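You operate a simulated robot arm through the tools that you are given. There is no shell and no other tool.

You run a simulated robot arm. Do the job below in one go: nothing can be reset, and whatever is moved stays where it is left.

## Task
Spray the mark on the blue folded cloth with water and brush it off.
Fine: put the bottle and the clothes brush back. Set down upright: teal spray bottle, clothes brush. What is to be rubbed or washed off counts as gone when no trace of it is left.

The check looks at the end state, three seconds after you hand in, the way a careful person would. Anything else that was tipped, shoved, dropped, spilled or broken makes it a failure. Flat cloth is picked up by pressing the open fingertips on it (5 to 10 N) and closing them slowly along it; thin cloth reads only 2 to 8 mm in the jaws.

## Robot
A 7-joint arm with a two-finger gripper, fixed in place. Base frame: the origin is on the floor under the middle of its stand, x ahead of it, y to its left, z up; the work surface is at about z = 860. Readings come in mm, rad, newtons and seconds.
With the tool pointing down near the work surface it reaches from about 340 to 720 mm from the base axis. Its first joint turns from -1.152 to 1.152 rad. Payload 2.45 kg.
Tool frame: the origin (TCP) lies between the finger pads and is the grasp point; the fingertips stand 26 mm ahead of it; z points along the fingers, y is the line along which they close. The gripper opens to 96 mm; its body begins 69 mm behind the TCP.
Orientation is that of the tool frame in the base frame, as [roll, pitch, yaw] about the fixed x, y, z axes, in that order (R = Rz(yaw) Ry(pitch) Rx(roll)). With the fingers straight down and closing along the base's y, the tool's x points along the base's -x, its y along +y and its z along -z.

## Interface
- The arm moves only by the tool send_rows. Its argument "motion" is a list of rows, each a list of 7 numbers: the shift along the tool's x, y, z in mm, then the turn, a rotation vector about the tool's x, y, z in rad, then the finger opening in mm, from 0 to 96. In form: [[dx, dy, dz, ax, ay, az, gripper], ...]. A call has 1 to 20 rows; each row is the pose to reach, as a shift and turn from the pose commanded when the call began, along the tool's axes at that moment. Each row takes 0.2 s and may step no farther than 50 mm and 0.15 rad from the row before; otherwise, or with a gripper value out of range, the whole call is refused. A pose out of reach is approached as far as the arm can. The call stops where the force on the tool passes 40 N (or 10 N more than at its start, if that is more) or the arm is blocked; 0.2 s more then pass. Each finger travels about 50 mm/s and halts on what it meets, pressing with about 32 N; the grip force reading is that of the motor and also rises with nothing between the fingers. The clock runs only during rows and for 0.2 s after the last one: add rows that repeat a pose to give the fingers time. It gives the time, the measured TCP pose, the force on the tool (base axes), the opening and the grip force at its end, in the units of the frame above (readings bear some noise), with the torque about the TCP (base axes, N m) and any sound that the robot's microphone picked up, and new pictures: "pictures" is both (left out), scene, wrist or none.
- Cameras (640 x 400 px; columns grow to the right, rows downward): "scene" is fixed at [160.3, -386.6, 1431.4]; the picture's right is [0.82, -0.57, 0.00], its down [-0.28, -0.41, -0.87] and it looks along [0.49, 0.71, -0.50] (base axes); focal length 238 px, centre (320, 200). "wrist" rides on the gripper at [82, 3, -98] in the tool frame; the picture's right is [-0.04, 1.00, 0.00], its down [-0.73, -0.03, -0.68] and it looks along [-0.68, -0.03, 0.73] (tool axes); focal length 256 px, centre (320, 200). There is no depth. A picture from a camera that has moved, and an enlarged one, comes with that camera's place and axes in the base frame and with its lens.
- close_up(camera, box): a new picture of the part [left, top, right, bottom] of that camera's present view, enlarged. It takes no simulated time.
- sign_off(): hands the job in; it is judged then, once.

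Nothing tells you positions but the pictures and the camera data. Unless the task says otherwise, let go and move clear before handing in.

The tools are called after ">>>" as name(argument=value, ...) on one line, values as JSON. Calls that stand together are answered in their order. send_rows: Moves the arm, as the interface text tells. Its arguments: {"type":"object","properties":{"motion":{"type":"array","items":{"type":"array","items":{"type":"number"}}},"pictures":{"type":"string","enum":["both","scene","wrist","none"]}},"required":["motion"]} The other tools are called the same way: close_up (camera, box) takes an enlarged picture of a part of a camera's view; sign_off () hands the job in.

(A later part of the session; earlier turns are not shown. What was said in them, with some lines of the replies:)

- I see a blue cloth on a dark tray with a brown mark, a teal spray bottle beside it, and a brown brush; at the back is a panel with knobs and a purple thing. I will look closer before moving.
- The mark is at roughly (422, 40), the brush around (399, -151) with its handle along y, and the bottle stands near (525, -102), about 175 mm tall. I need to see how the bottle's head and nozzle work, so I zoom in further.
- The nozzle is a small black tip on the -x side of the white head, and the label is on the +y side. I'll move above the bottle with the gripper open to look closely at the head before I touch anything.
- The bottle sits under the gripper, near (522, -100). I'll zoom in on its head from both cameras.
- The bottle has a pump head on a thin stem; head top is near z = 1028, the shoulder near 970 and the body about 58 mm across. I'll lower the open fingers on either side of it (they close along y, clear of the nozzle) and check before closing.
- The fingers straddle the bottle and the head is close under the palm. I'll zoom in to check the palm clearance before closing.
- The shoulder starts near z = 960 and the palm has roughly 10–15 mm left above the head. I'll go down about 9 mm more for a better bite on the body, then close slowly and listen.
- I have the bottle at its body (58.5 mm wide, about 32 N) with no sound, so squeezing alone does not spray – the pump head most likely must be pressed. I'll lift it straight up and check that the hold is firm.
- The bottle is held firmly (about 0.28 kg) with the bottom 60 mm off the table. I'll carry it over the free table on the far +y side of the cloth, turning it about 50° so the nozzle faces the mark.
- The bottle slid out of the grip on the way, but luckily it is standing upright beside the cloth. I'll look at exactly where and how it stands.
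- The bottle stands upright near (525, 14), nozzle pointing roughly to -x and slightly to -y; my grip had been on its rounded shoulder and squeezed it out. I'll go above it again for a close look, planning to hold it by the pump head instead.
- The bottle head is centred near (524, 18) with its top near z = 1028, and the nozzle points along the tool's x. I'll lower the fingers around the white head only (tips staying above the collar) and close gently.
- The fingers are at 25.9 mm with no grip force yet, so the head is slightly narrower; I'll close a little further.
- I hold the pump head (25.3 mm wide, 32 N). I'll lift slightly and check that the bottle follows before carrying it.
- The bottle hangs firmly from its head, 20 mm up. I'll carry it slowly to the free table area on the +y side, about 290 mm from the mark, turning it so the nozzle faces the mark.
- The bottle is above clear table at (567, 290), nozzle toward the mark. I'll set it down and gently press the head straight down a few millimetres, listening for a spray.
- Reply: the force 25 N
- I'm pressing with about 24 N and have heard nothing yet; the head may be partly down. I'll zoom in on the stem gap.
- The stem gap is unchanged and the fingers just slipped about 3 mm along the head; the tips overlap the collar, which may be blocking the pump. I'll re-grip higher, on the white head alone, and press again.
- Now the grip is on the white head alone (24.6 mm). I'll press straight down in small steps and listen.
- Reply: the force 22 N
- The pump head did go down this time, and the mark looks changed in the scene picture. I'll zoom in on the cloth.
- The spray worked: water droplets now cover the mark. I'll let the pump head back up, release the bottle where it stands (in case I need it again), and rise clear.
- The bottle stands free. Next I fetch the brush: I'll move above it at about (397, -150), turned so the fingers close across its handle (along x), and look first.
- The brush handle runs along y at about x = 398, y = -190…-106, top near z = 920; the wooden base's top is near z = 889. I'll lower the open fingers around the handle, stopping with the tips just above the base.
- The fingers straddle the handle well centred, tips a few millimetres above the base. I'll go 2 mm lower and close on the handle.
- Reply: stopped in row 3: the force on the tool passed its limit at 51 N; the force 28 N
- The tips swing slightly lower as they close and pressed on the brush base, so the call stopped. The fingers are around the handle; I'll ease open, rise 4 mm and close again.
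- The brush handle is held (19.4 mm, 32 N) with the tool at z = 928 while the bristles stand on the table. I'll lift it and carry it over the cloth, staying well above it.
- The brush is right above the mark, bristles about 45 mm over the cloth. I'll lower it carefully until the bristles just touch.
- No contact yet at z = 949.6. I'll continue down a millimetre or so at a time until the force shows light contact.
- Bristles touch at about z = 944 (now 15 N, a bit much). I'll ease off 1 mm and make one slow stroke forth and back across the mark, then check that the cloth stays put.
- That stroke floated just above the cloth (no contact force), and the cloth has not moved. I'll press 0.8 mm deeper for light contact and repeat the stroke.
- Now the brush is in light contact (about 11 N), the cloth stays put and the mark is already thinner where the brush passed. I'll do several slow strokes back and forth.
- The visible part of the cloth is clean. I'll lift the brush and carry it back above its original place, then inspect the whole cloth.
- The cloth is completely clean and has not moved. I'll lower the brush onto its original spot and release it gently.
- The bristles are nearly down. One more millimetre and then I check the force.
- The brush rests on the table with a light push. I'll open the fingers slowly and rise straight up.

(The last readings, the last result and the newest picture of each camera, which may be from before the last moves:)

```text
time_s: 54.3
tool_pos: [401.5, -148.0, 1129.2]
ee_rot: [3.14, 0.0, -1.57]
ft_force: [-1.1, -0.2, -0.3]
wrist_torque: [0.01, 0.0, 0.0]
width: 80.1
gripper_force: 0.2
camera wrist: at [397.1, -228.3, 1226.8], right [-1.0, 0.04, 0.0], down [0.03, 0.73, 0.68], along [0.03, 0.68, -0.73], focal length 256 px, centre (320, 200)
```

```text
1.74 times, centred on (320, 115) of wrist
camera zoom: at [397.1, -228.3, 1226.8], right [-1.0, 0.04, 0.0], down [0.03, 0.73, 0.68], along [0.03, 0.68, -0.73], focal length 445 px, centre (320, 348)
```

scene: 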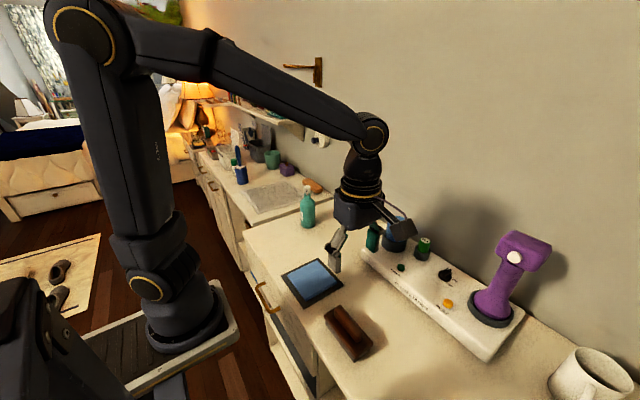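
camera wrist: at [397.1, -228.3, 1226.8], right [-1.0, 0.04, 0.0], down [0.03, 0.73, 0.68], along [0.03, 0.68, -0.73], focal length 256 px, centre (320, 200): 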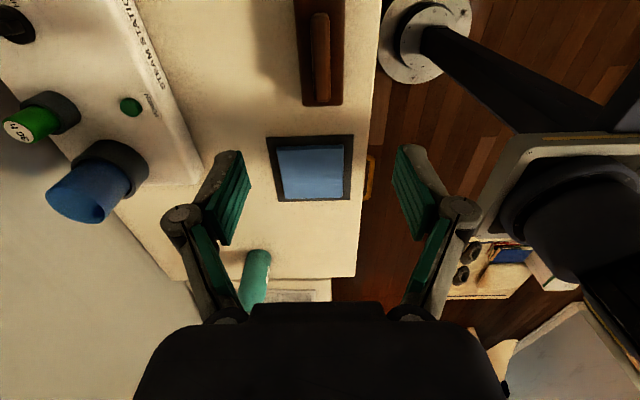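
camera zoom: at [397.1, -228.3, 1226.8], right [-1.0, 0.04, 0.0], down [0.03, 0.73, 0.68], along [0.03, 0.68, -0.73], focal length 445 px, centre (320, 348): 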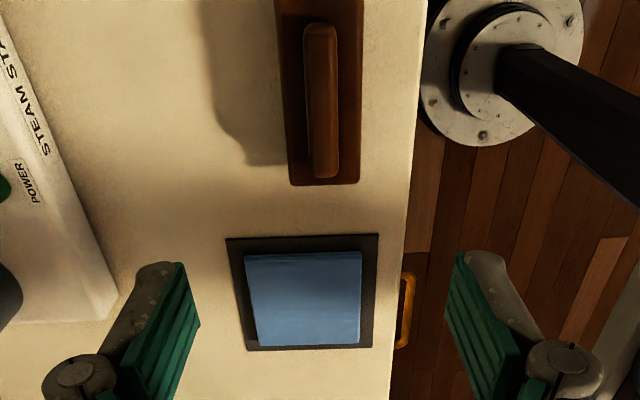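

The brush is back in its place and the cloth is spotless. Now I'll go back over the bottle, using the same orientation as when I sprayed, to return it too.

>>> send_rows(motion=[[-36.6, -13.9, 0, 0, 0, 0.0436, 80], [-73.2, -27.8, 0, 0, 0, 0.0873, 80], [-109.8, -41.8, 0, 0, 0, 0.1309, 80], [-146.4, -55.7, 0, 0, 0, 0.1745, 80], [-183, -69.6, 0, 0, 0, 0.2182, 80], [-219.6, -83.5, 0, 0, 0, 0.2618, 80], [-256.1, -97.4, 0, 0, 0, 0.3054, 80], [-292.7, -111.3, 0, 0, 0, 0.3491, 80], [-329.3, -125.3, 0, 0, 0, 0.3927, 80], [-365.9, -139.2, 0, 0, 0, 0.4363, 80], [-402.5, -153.1, 0, 0, 0, 0.48, 80], [-439.1, -167, 0, 0, 0, 0.5236, 80], [-439.1, -167, 0, 0, 0, 0.5236, 80]])

>>> close_up(camera="wrist", box=[260, 0, 390, 140])

```text
time_s: 57.1
tool_pos: [567.1, 287.2, 1124.1]
ee_rot: [-3.14, -0.002, -2.096]
ft_force: [0.2, -0.6, 0.5]
wrist_torque: [0.0, 0.02, -0.01]
width: 79.8
gripper_force: 0.0
camera wrist: at [522.8, 220.1, 1222.2], right [-0.85, 0.53, 0.0], down [0.39, 0.62, 0.68], along [0.36, 0.57, -0.73], focal length 256 px, centre (320, 200)
```

scene: 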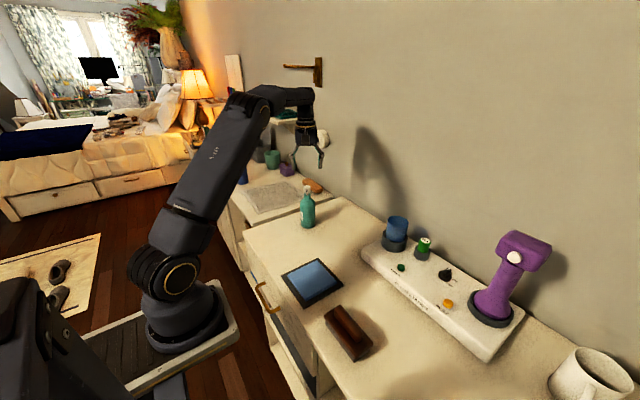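
wrist: 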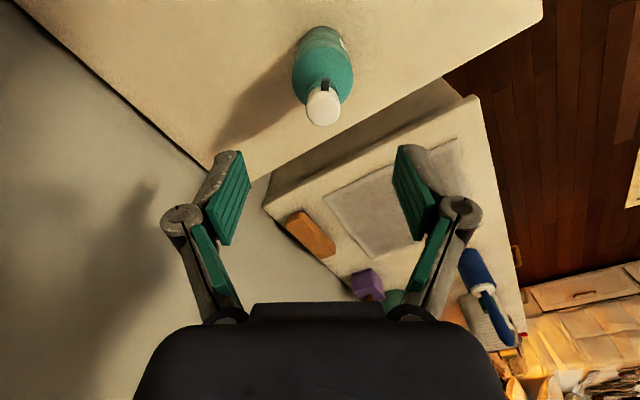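

```text
2.86 times, centred on (325, 70) of wrist
camera zoom: at [522.8, 220.1, 1222.2], right [-0.85, 0.53, 0.0], down [0.39, 0.62, 0.68], along [0.36, 0.57, -0.73], focal length 731 px, centre (306, 571)
```

zoom: 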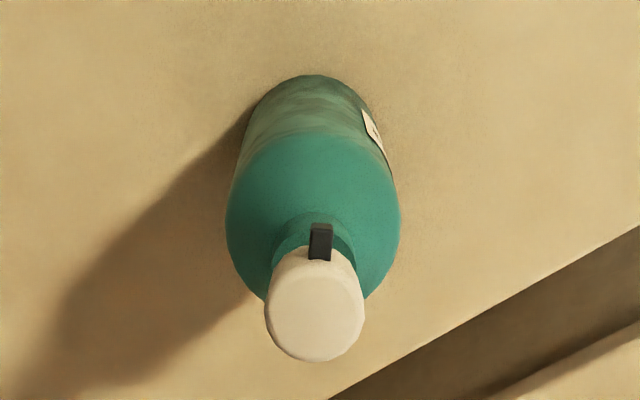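

The bottle is exactly where I left it. I'll grip it at the neck this time (collar and head together, so the pump can't be pressed) and lift slightly.

>>> send_rows(motion=[[0, 0, 40, 0, 0, 0, 80], [0, 0, 75, 0, 0, 0, 80], [0, 0, 95, 0, 0, 0, 70], [0, 0, 102, 0, 0, 0, 55], [0, 0, 102, 0, 0, 0, 42], [0, 0, 102, 0, 0, 0, 34], [0, 0, 102, 0, 0, 0, 28], [0, 0, 102, 0, 0, 0, 24], [0, 0, 102, 0, 0, 0, 18], [0, 0, 102, 0, 0, 0, 15], [0, 0, 102, 0, 0, 0, 15]])

>>> close_up(camera="scene", box=[290, 175, 325, 235])

```text
time_s: 59.5
tool_pos: [567.3, 290.2, 1024.7]
ee_rot: [-3.139, 0.0, -2.095]
ft_force: [-4.3, -0.2, 10.4]
wrist_torque: [-0.13, 0.35, 0.0]
width: 24.2
gripper_force: 31.8
camera wrist: at [522.4, 221.6, 1123.1], right [-0.85, 0.53, 0.0], down [0.39, 0.62, 0.68], along [0.36, 0.57, -0.73], focal length 256 px, centre (320, 200)
```

scene: 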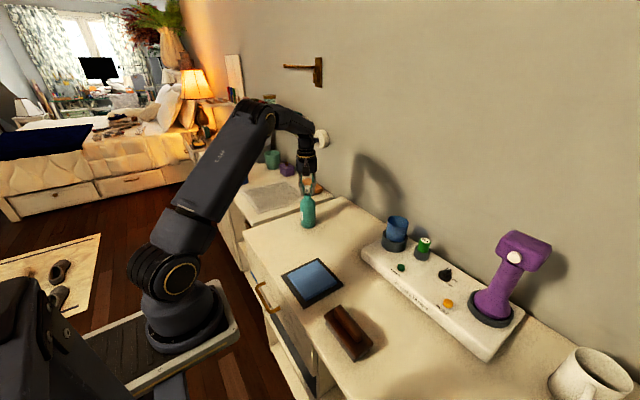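
wrist: 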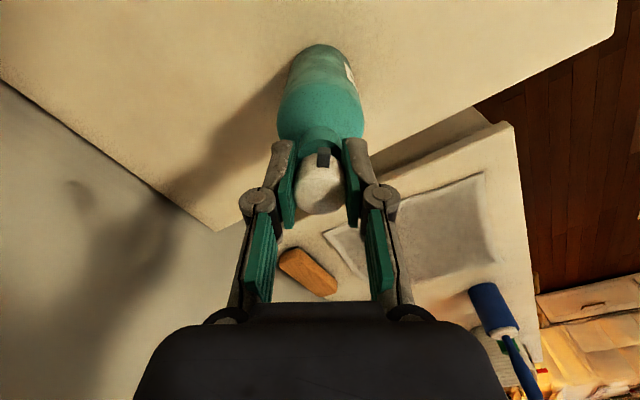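

```text
6.67 times, centred on (308, 205) of scene
camera zoom: at [160.0, -386.7, 1431.4], right [0.82, -0.57, 0.0], down [-0.28, -0.41, -0.87], along [0.49, 0.71, -0.5], focal length 1585 px, centre (403, 167)
```

zoom: 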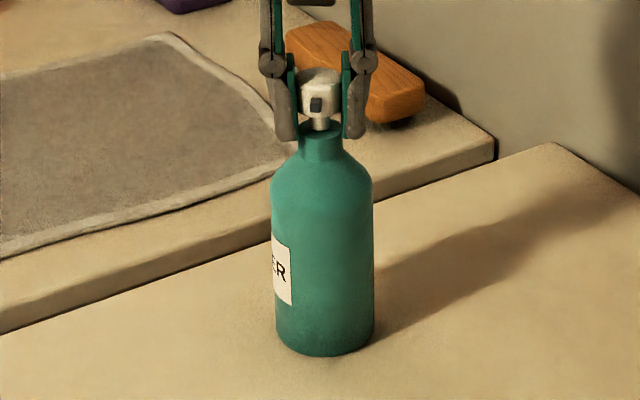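

The tips seem to be resting on the collar's rim (10 N upward). I'll ease open, go 4 mm lower so the pads hold collar and head from the sides, and close again.

>>> send_rows(motion=[[0, 0, -1, 0, 0, 0, 28], [0, 0, -1, 0, 0, 0, 36], [0, 0, 2, 0, 0, 0, 36], [0, 0, 4, 0, 0, 0, 36], [0, 0, 4, 0, 0, 0, 30], [0, 0, 4, 0, 0, 0, 24], [0, 0, 4, 0, 0, 0, 18], [0, 0, 4, 0, 0, 0, 15], [0, 0, 4, 0, 0, 0, 15]], pictures="wrist")

>>> close_up(camera="scene", box=[290, 175, 325, 235])

>>> close_up(camera="scene", box=[270, 250, 360, 320])

```text
time_s: 61.5
tool_pos: [567.1, 290.8, 1020.9]
ee_rot: [-3.141, -0.001, -2.095]
ft_force: [0.1, 0.2, 0.5]
wrist_torque: [0.0, 0.01, -0.01]
width: 25.2
gripper_force: 31.5
camera wrist: at [522.2, 222.1, 1118.7], right [-0.85, 0.53, 0.0], down [0.39, 0.62, 0.68], along [0.36, 0.57, -0.74], focal length 256 px, centre (320, 200)
```

wrist: 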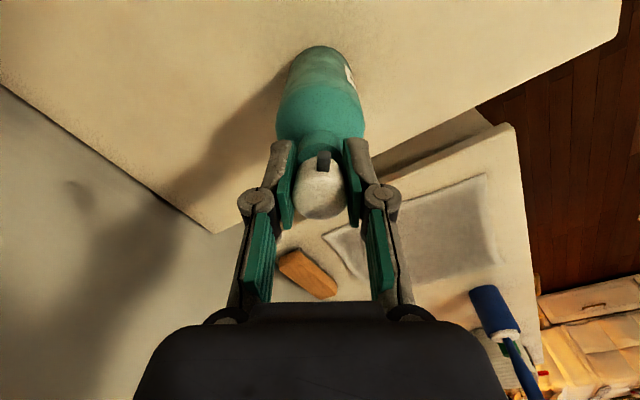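

```text
6.67 times, centred on (308, 205) of scene
camera zoom: at [160.4, -386.5, 1431.4], right [0.82, -0.57, 0.0], down [-0.28, -0.41, -0.87], along [0.49, 0.71, -0.5], focal length 1585 px, centre (403, 167)
```

zoom: 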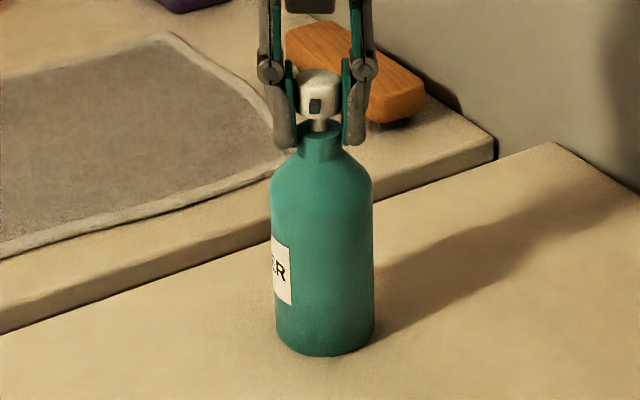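

```text
5.71 times, centred on (315, 285) of scene
camera zoom: at [160.4, -386.5, 1431.4], right [0.82, -0.57, 0.0], down [-0.28, -0.41, -0.87], along [0.49, 0.71, -0.5], focal length 1359 px, centre (349, -286)
```

zoom: 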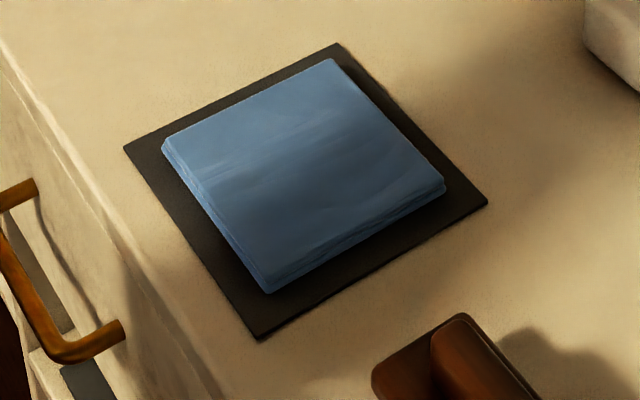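

The neck is held well (25.2 mm, no vertical load). I'll lift it 22 mm and check.

>>> send_rows(motion=[[0, 0, -4, 0, 0, 0, 12], [0, 0, -10, 0, 0, 0, 12], [0, 0, -16, 0, 0, 0, 12], [0, 0, -22, 0, 0, 0, 12], [0, 0, -22, 0, 0, 0, 12]], pictures="wrist")

>>> close_up(camera="scene", box=[285, 170, 335, 240])

```text
time_s: 62.7
tool_pos: [566.1, 289.3, 1043.2]
ee_rot: [-3.141, -0.002, -2.094]
ft_force: [0.3, 0.5, -2.3]
wrist_torque: [0.01, -0.04, 0.02]
width: 25.1
gripper_force: 32.1
camera wrist: at [521.9, 221.6, 1140.6], right [-0.85, 0.53, 0.0], down [0.39, 0.62, 0.68], along [0.36, 0.57, -0.73], focal length 256 px, centre (320, 200)
```

wrist: 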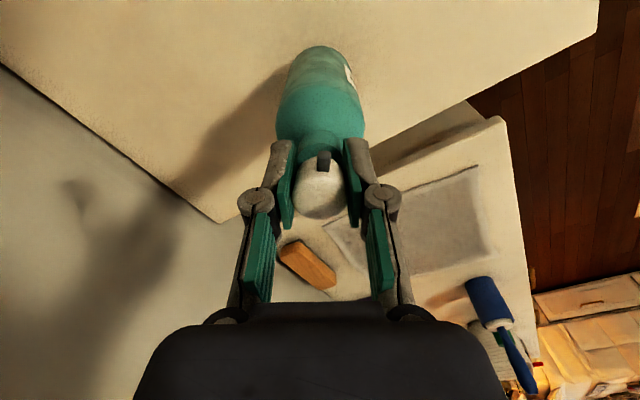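

```text
5.71 times, centred on (310, 205) of scene
camera zoom: at [160.4, -386.5, 1431.4], right [0.82, -0.57, 0.0], down [-0.28, -0.41, -0.87], along [0.49, 0.71, -0.5], focal length 1359 px, centre (377, 171)
```

zoom: 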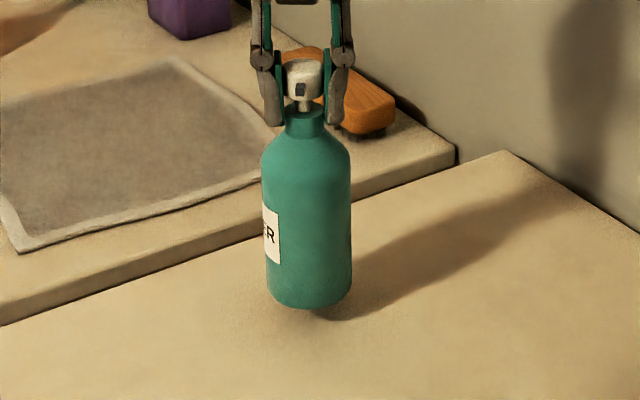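

The bottle hangs securely. I'll carry it slowly back to its original place near (526, -100), turning the nozzle back to its first direction.

>>> send_rows(motion=[[18.85, -8.39, 0, 0, 0, 0.0551, 12], [37.7, -16.78, 0, 0, 0, 0.1102, 12], [56.56, -25.17, 0, 0, 0, 0.1653, 12], [75.4, -33.56, 0, 0, 0, 0.2204, 12], [94.26, -41.95, 0, 0, 0, 0.2755, 12], [113.1, -50.34, 0, 0, 0, 0.3306, 12], [131.97, -58.73, 0, 0, 0, 0.3857, 12], [150.8, -67.12, 0, 0, 0, 0.4408, 12], [169.67, -75.5, 0, 0, 0, 0.496, 12], [188.5, -83.9, 0, 0, 0, 0.5511, 12], [207.4, -92.3, 0, 0, 0, 0.6062, 12], [226.2, -100.7, 0, 0, 0, 0.6613, 12], [245.1, -109.1, 0, 0, 0, 0.7164, 12], [263.9, -117.5, 0, 0, 0, 0.7715, 12], [282.8, -125.8, 0, 0, 0, 0.8266, 12], [301.6, -134.2, 0, 0, 0, 0.8817, 12], [320.5, -142.6, 0, 0, 0, 0.9368, 12], [339.3, -151, 0, 0, 0, 0.9919, 12], [358.2, -159.4, 0, 0, 0, 1.047, 12], [358.2, -159.4, 0, 0, 0, 1.047, 12]])

>>> close_up(camera="scene", box=[320, 200, 430, 330])

```text
time_s: 66.9
tool_pos: [527.2, -100.9, 1041.6]
ee_rot: [-3.14, 0.0, -3.141]
ft_force: [-0.1, 0.3, -1.8]
wrist_torque: [0.0, -0.02, 0.02]
width: 25.3
gripper_force: 31.3
camera wrist: at [444.1, -96.4, 1140.3], right [0.04, 1.0, 0.0], down [0.73, -0.03, 0.68], along [0.68, -0.03, -0.73], focal length 256 px, centre (320, 200)
```

scene: 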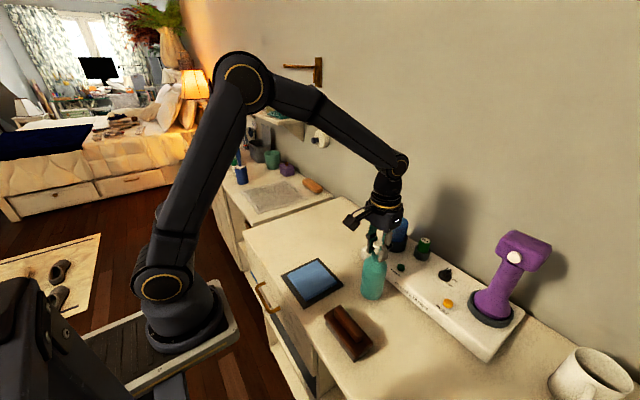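
wrist: 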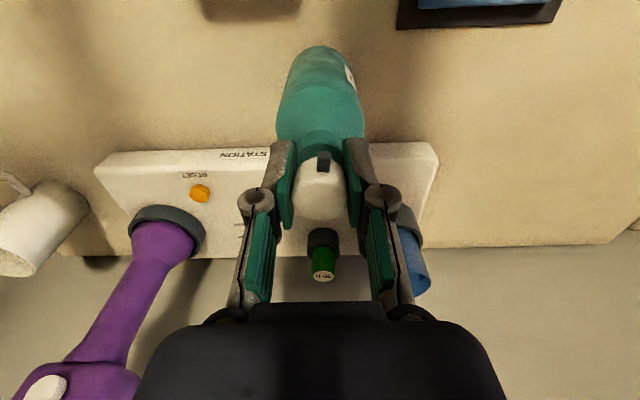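

```text
3.08 times, centred on (375, 265) of scene
camera zoom: at [160.4, -386.6, 1431.4], right [0.82, -0.57, 0.0], down [-0.28, -0.41, -0.87], along [0.49, 0.71, -0.5], focal length 732 px, centre (151, 0)
```

zoom: 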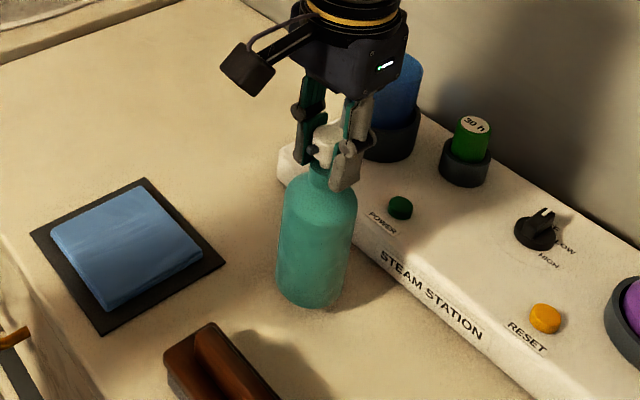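

The bottle is back over its original spot, upright. I'll lower it gently until it stands.

>>> send_rows(motion=[[0, 0, 8, 0, 0, 0, 12], [0, 0, 15, 0, 0, 0, 12], [0, 0, 19, 0, 0, 0, 12], [0, 0, 20.5, 0, 0, 0, 12], [0, 0, 21.5, 0, 0, 0, 12], [0, 0, 21.5, 0, 0, 0, 12]], pictures="scene")

>>> close_up(camera="scene", box=[320, 200, 430, 330])

```text
time_s: 68.3
tool_pos: [526.0, -99.8, 1021.3]
ee_rot: [3.141, -0.002, 3.142]
ft_force: [-0.7, 0.3, -2.5]
wrist_torque: [-0.01, -0.01, -0.01]
width: 25.4
gripper_force: 31.8
```

scene: 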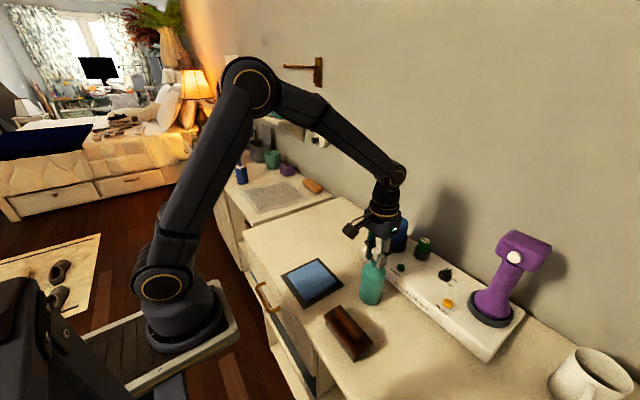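

```text
3.08 times, centred on (375, 265) of scene
camera zoom: at [160.4, -386.6, 1431.4], right [0.82, -0.57, 0.0], down [-0.28, -0.41, -0.87], along [0.49, 0.71, -0.5], focal length 732 px, centre (151, 0)
```

zoom: 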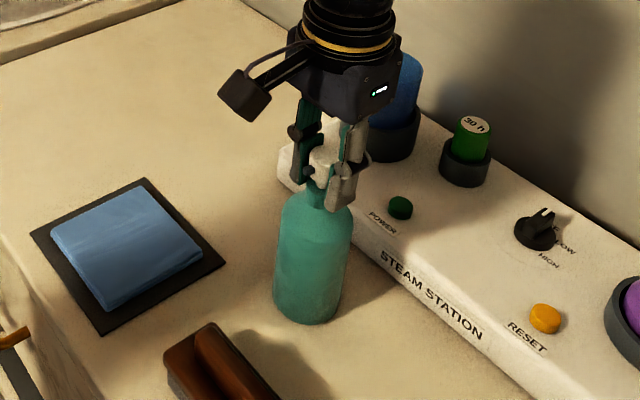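

It is still hanging by a hair (weight still on the tool). A millimetre or so more.

>>> send_rows(motion=[[0, 0, 0.7, 0, 0, 0, 12], [0, 0, 1.4, 0, 0, 0, 12], [0, 0, 1.4, 0, 0, 0, 12]], pictures="none")

```text
time_s: 69.1
tool_pos: [525.5, -102.2, 1021.1]
ee_rot: [-3.139, 0.001, 3.141]
ft_force: [-2.9, -1.1, 11.7]
wrist_torque: [0.05, 0.82, 0.04]
width: 25.2
gripper_force: 31.9
```

It stands now, pressed a bit on one edge. I'll ease up slightly, then open slowly and rise clear.

>>> send_rows(motion=[[0, 0, -0.7, 0, 0, 0, 12], [0, 0, -0.7, 0, 0, 0, 22], [0, 0, -0.7, 0, 0, 0, 27], [0, 0, -0.7, 0, 0, 0, 32], [0, 0, -0.7, 0, 0, 0, 40], [0, 0, -0.7, 0, 0, 0, 50], [0, 0, -0.7, 0, 0, 0, 60], [0, 0, -10, 0, 0, 0, 70], [0, 0, -30, 0, 0, 0, 80], [0, 0, -60, 0, 0, 0, 80], [0, 0, -100, 0, 0, 0, 80], [0, 0, -140, 0, 0, 0, 80], [0, 0, -140, 0, 0, 0, 80]])

>>> close_up(camera="scene", box=[240, 200, 440, 380])

>>> close_up(camera="wrist", box=[270, 0, 470, 140])

```text
time_s: 71.9
tool_pos: [525.7, -99.5, 1159.4]
ee_rot: [-3.14, 0.001, -3.14]
ft_force: [-0.7, 0.5, 0.4]
wrist_torque: [0.0, 0.0, 0.0]
width: 80.1
gripper_force: 0.0
camera wrist: at [443.7, -94.6, 1256.4], right [0.04, 1.0, 0.0], down [0.73, -0.03, 0.68], along [0.68, -0.03, -0.73], focal length 256 px, centre (320, 200)
```

scene: 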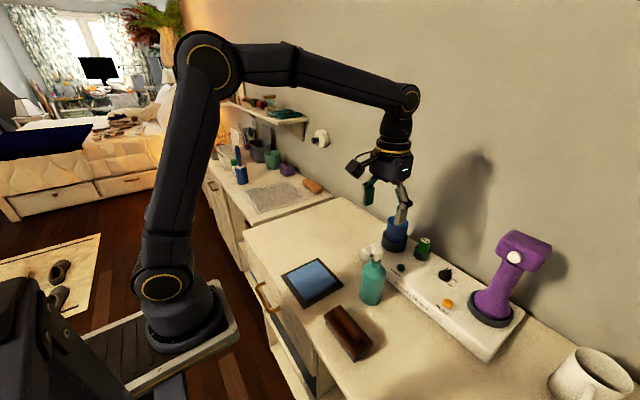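
wrist: 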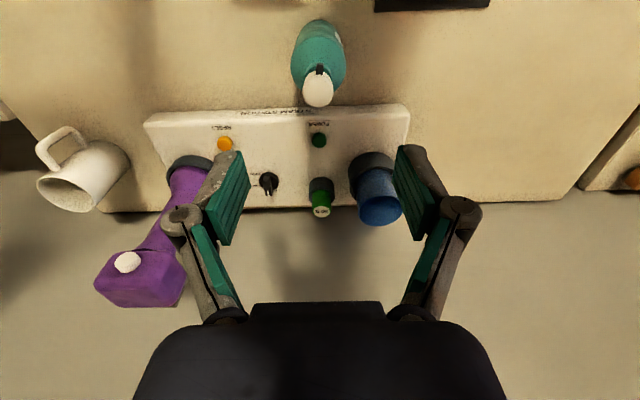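

```text
2.22 times, centred on (340, 290) of scene
camera zoom: at [160.3, -386.6, 1431.4], right [0.82, -0.57, 0.0], down [-0.28, -0.41, -0.87], along [0.49, 0.71, -0.5], focal length 528 px, centre (276, 0)
```

zoom: 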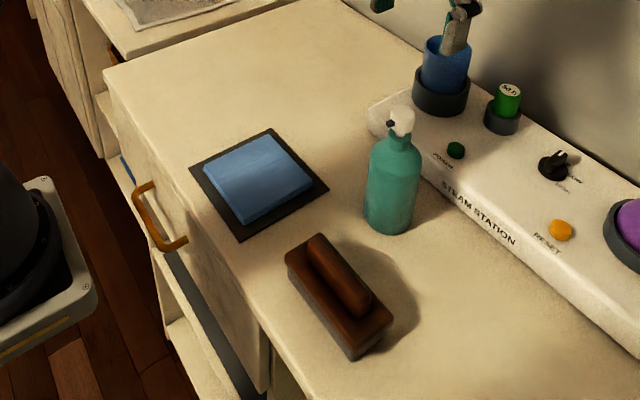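

```text
2.86 times, centred on (370, 70) of wrist
camera zoom: at [443.7, -94.6, 1256.4], right [0.04, 1.0, 0.0], down [0.73, -0.03, 0.68], along [0.68, -0.03, -0.73], focal length 731 px, centre (177, 571)
```

zoom: 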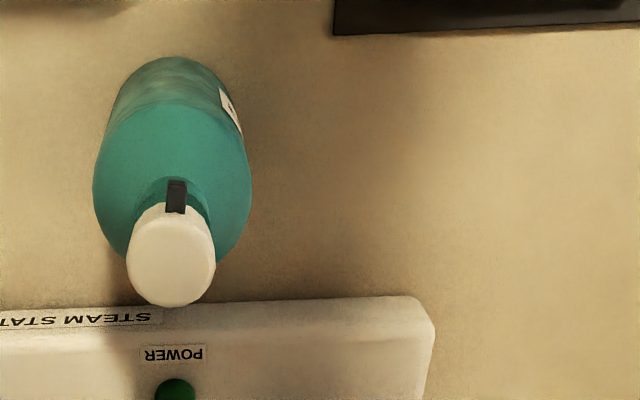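

Everything is back in place and upright. I'll retreat to the starting pose and take one last close look at the cloth.

>>> send_rows(motion=[[21, 0, -24, 0, 0, 0, 80], [42, 0, -48, 0, 0, 0, 80], [63, 0, -72, 0, 0, 0, 90], [84, 0, -96, 0, 0, 0, 96], [105, 0, -118, 0, 0, 0, 96], [126, 0, -140, 0, 0, 0, 96], [147, 0, -160, 0, 0, 0, 96], [147, 0, -160, 0, 0, 0, 96]])

>>> close_up(camera="wrist", box=[340, 0, 460, 95])

>>> close_up(camera="scene", box=[280, 252, 350, 312])

>>> close_up(camera="wrist", box=[230, 0, 460, 220])

```text
time_s: 73.7
tool_pos: [376.9, -99.3, 1321.0]
ee_rot: [-3.139, -0.001, -3.141]
ft_force: [-0.2, -1.0, -0.3]
wrist_torque: [0.01, 0.01, 0.0]
width: 95.8
gripper_force: 0.1
camera wrist: at [295.0, -96.2, 1418.8], right [0.04, 1.0, 0.0], down [0.73, -0.03, 0.68], along [0.68, -0.03, -0.73], focal length 256 px, centre (320, 200)
```

scene: 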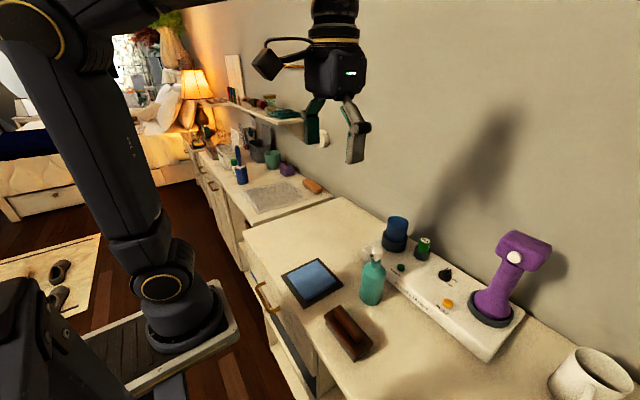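
wrist: 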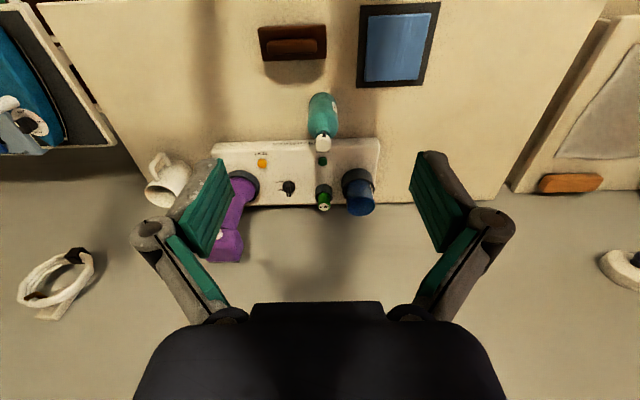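

```text
4.21 times, centred on (400, 48) of wrist
camera zoom: at [295.0, -96.2, 1418.8], right [0.04, 1.0, 0.0], down [0.73, -0.03, 0.68], along [0.68, -0.03, -0.73], focal length 1078 px, centre (-17, 842)
```

zoom: 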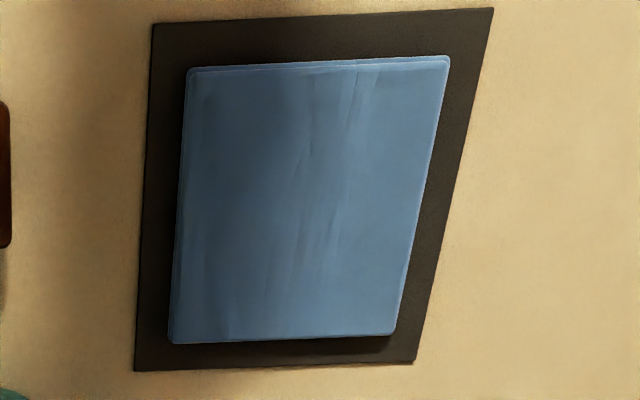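

```text
6.67 times, centred on (315, 282) of scene
camera zoom: at [160.3, -386.6, 1431.4], right [0.82, -0.57, 0.0], down [-0.28, -0.41, -0.87], along [0.49, 0.71, -0.5], focal length 1585 px, centre (353, -347)
```

zoom: 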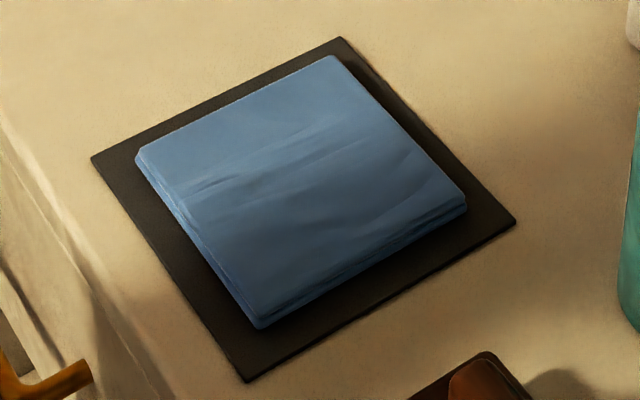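

```text
1.82 times, centred on (345, 110) of wrist
camera zoom: at [295.0, -96.2, 1418.8], right [0.04, 1.0, 0.0], down [0.73, -0.03, 0.68], along [0.68, -0.03, -0.73], focal length 465 px, centre (274, 364)
```

zoom: 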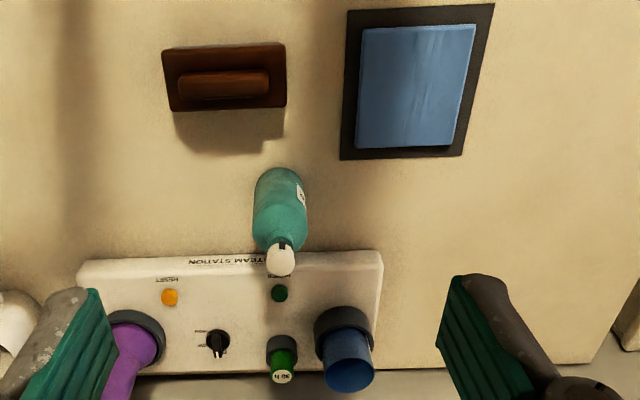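

The cloth is clean with no trace of the mark. The bottle and brush stand upright in their original places, nothing else has moved, and the gripper is empty and clear, so I hand the job in.

>>> sign_off()

```text
The job is handed in.
```

The mark on the blue cloth is gone: I sprayed it once with the teal bottle and brushed it off, and the final close-ups show no trace of it. The cloth and its mat haven't moved.

The teal bottle and the clothes brush are back where they started, both upright, and nothing else on the table looks disturbed.

The bottle slipped out of the gripper the first time I moved it. It landed upright beside the cloth with no visible spill or damage, and I carried it by the neck and pump head after that.
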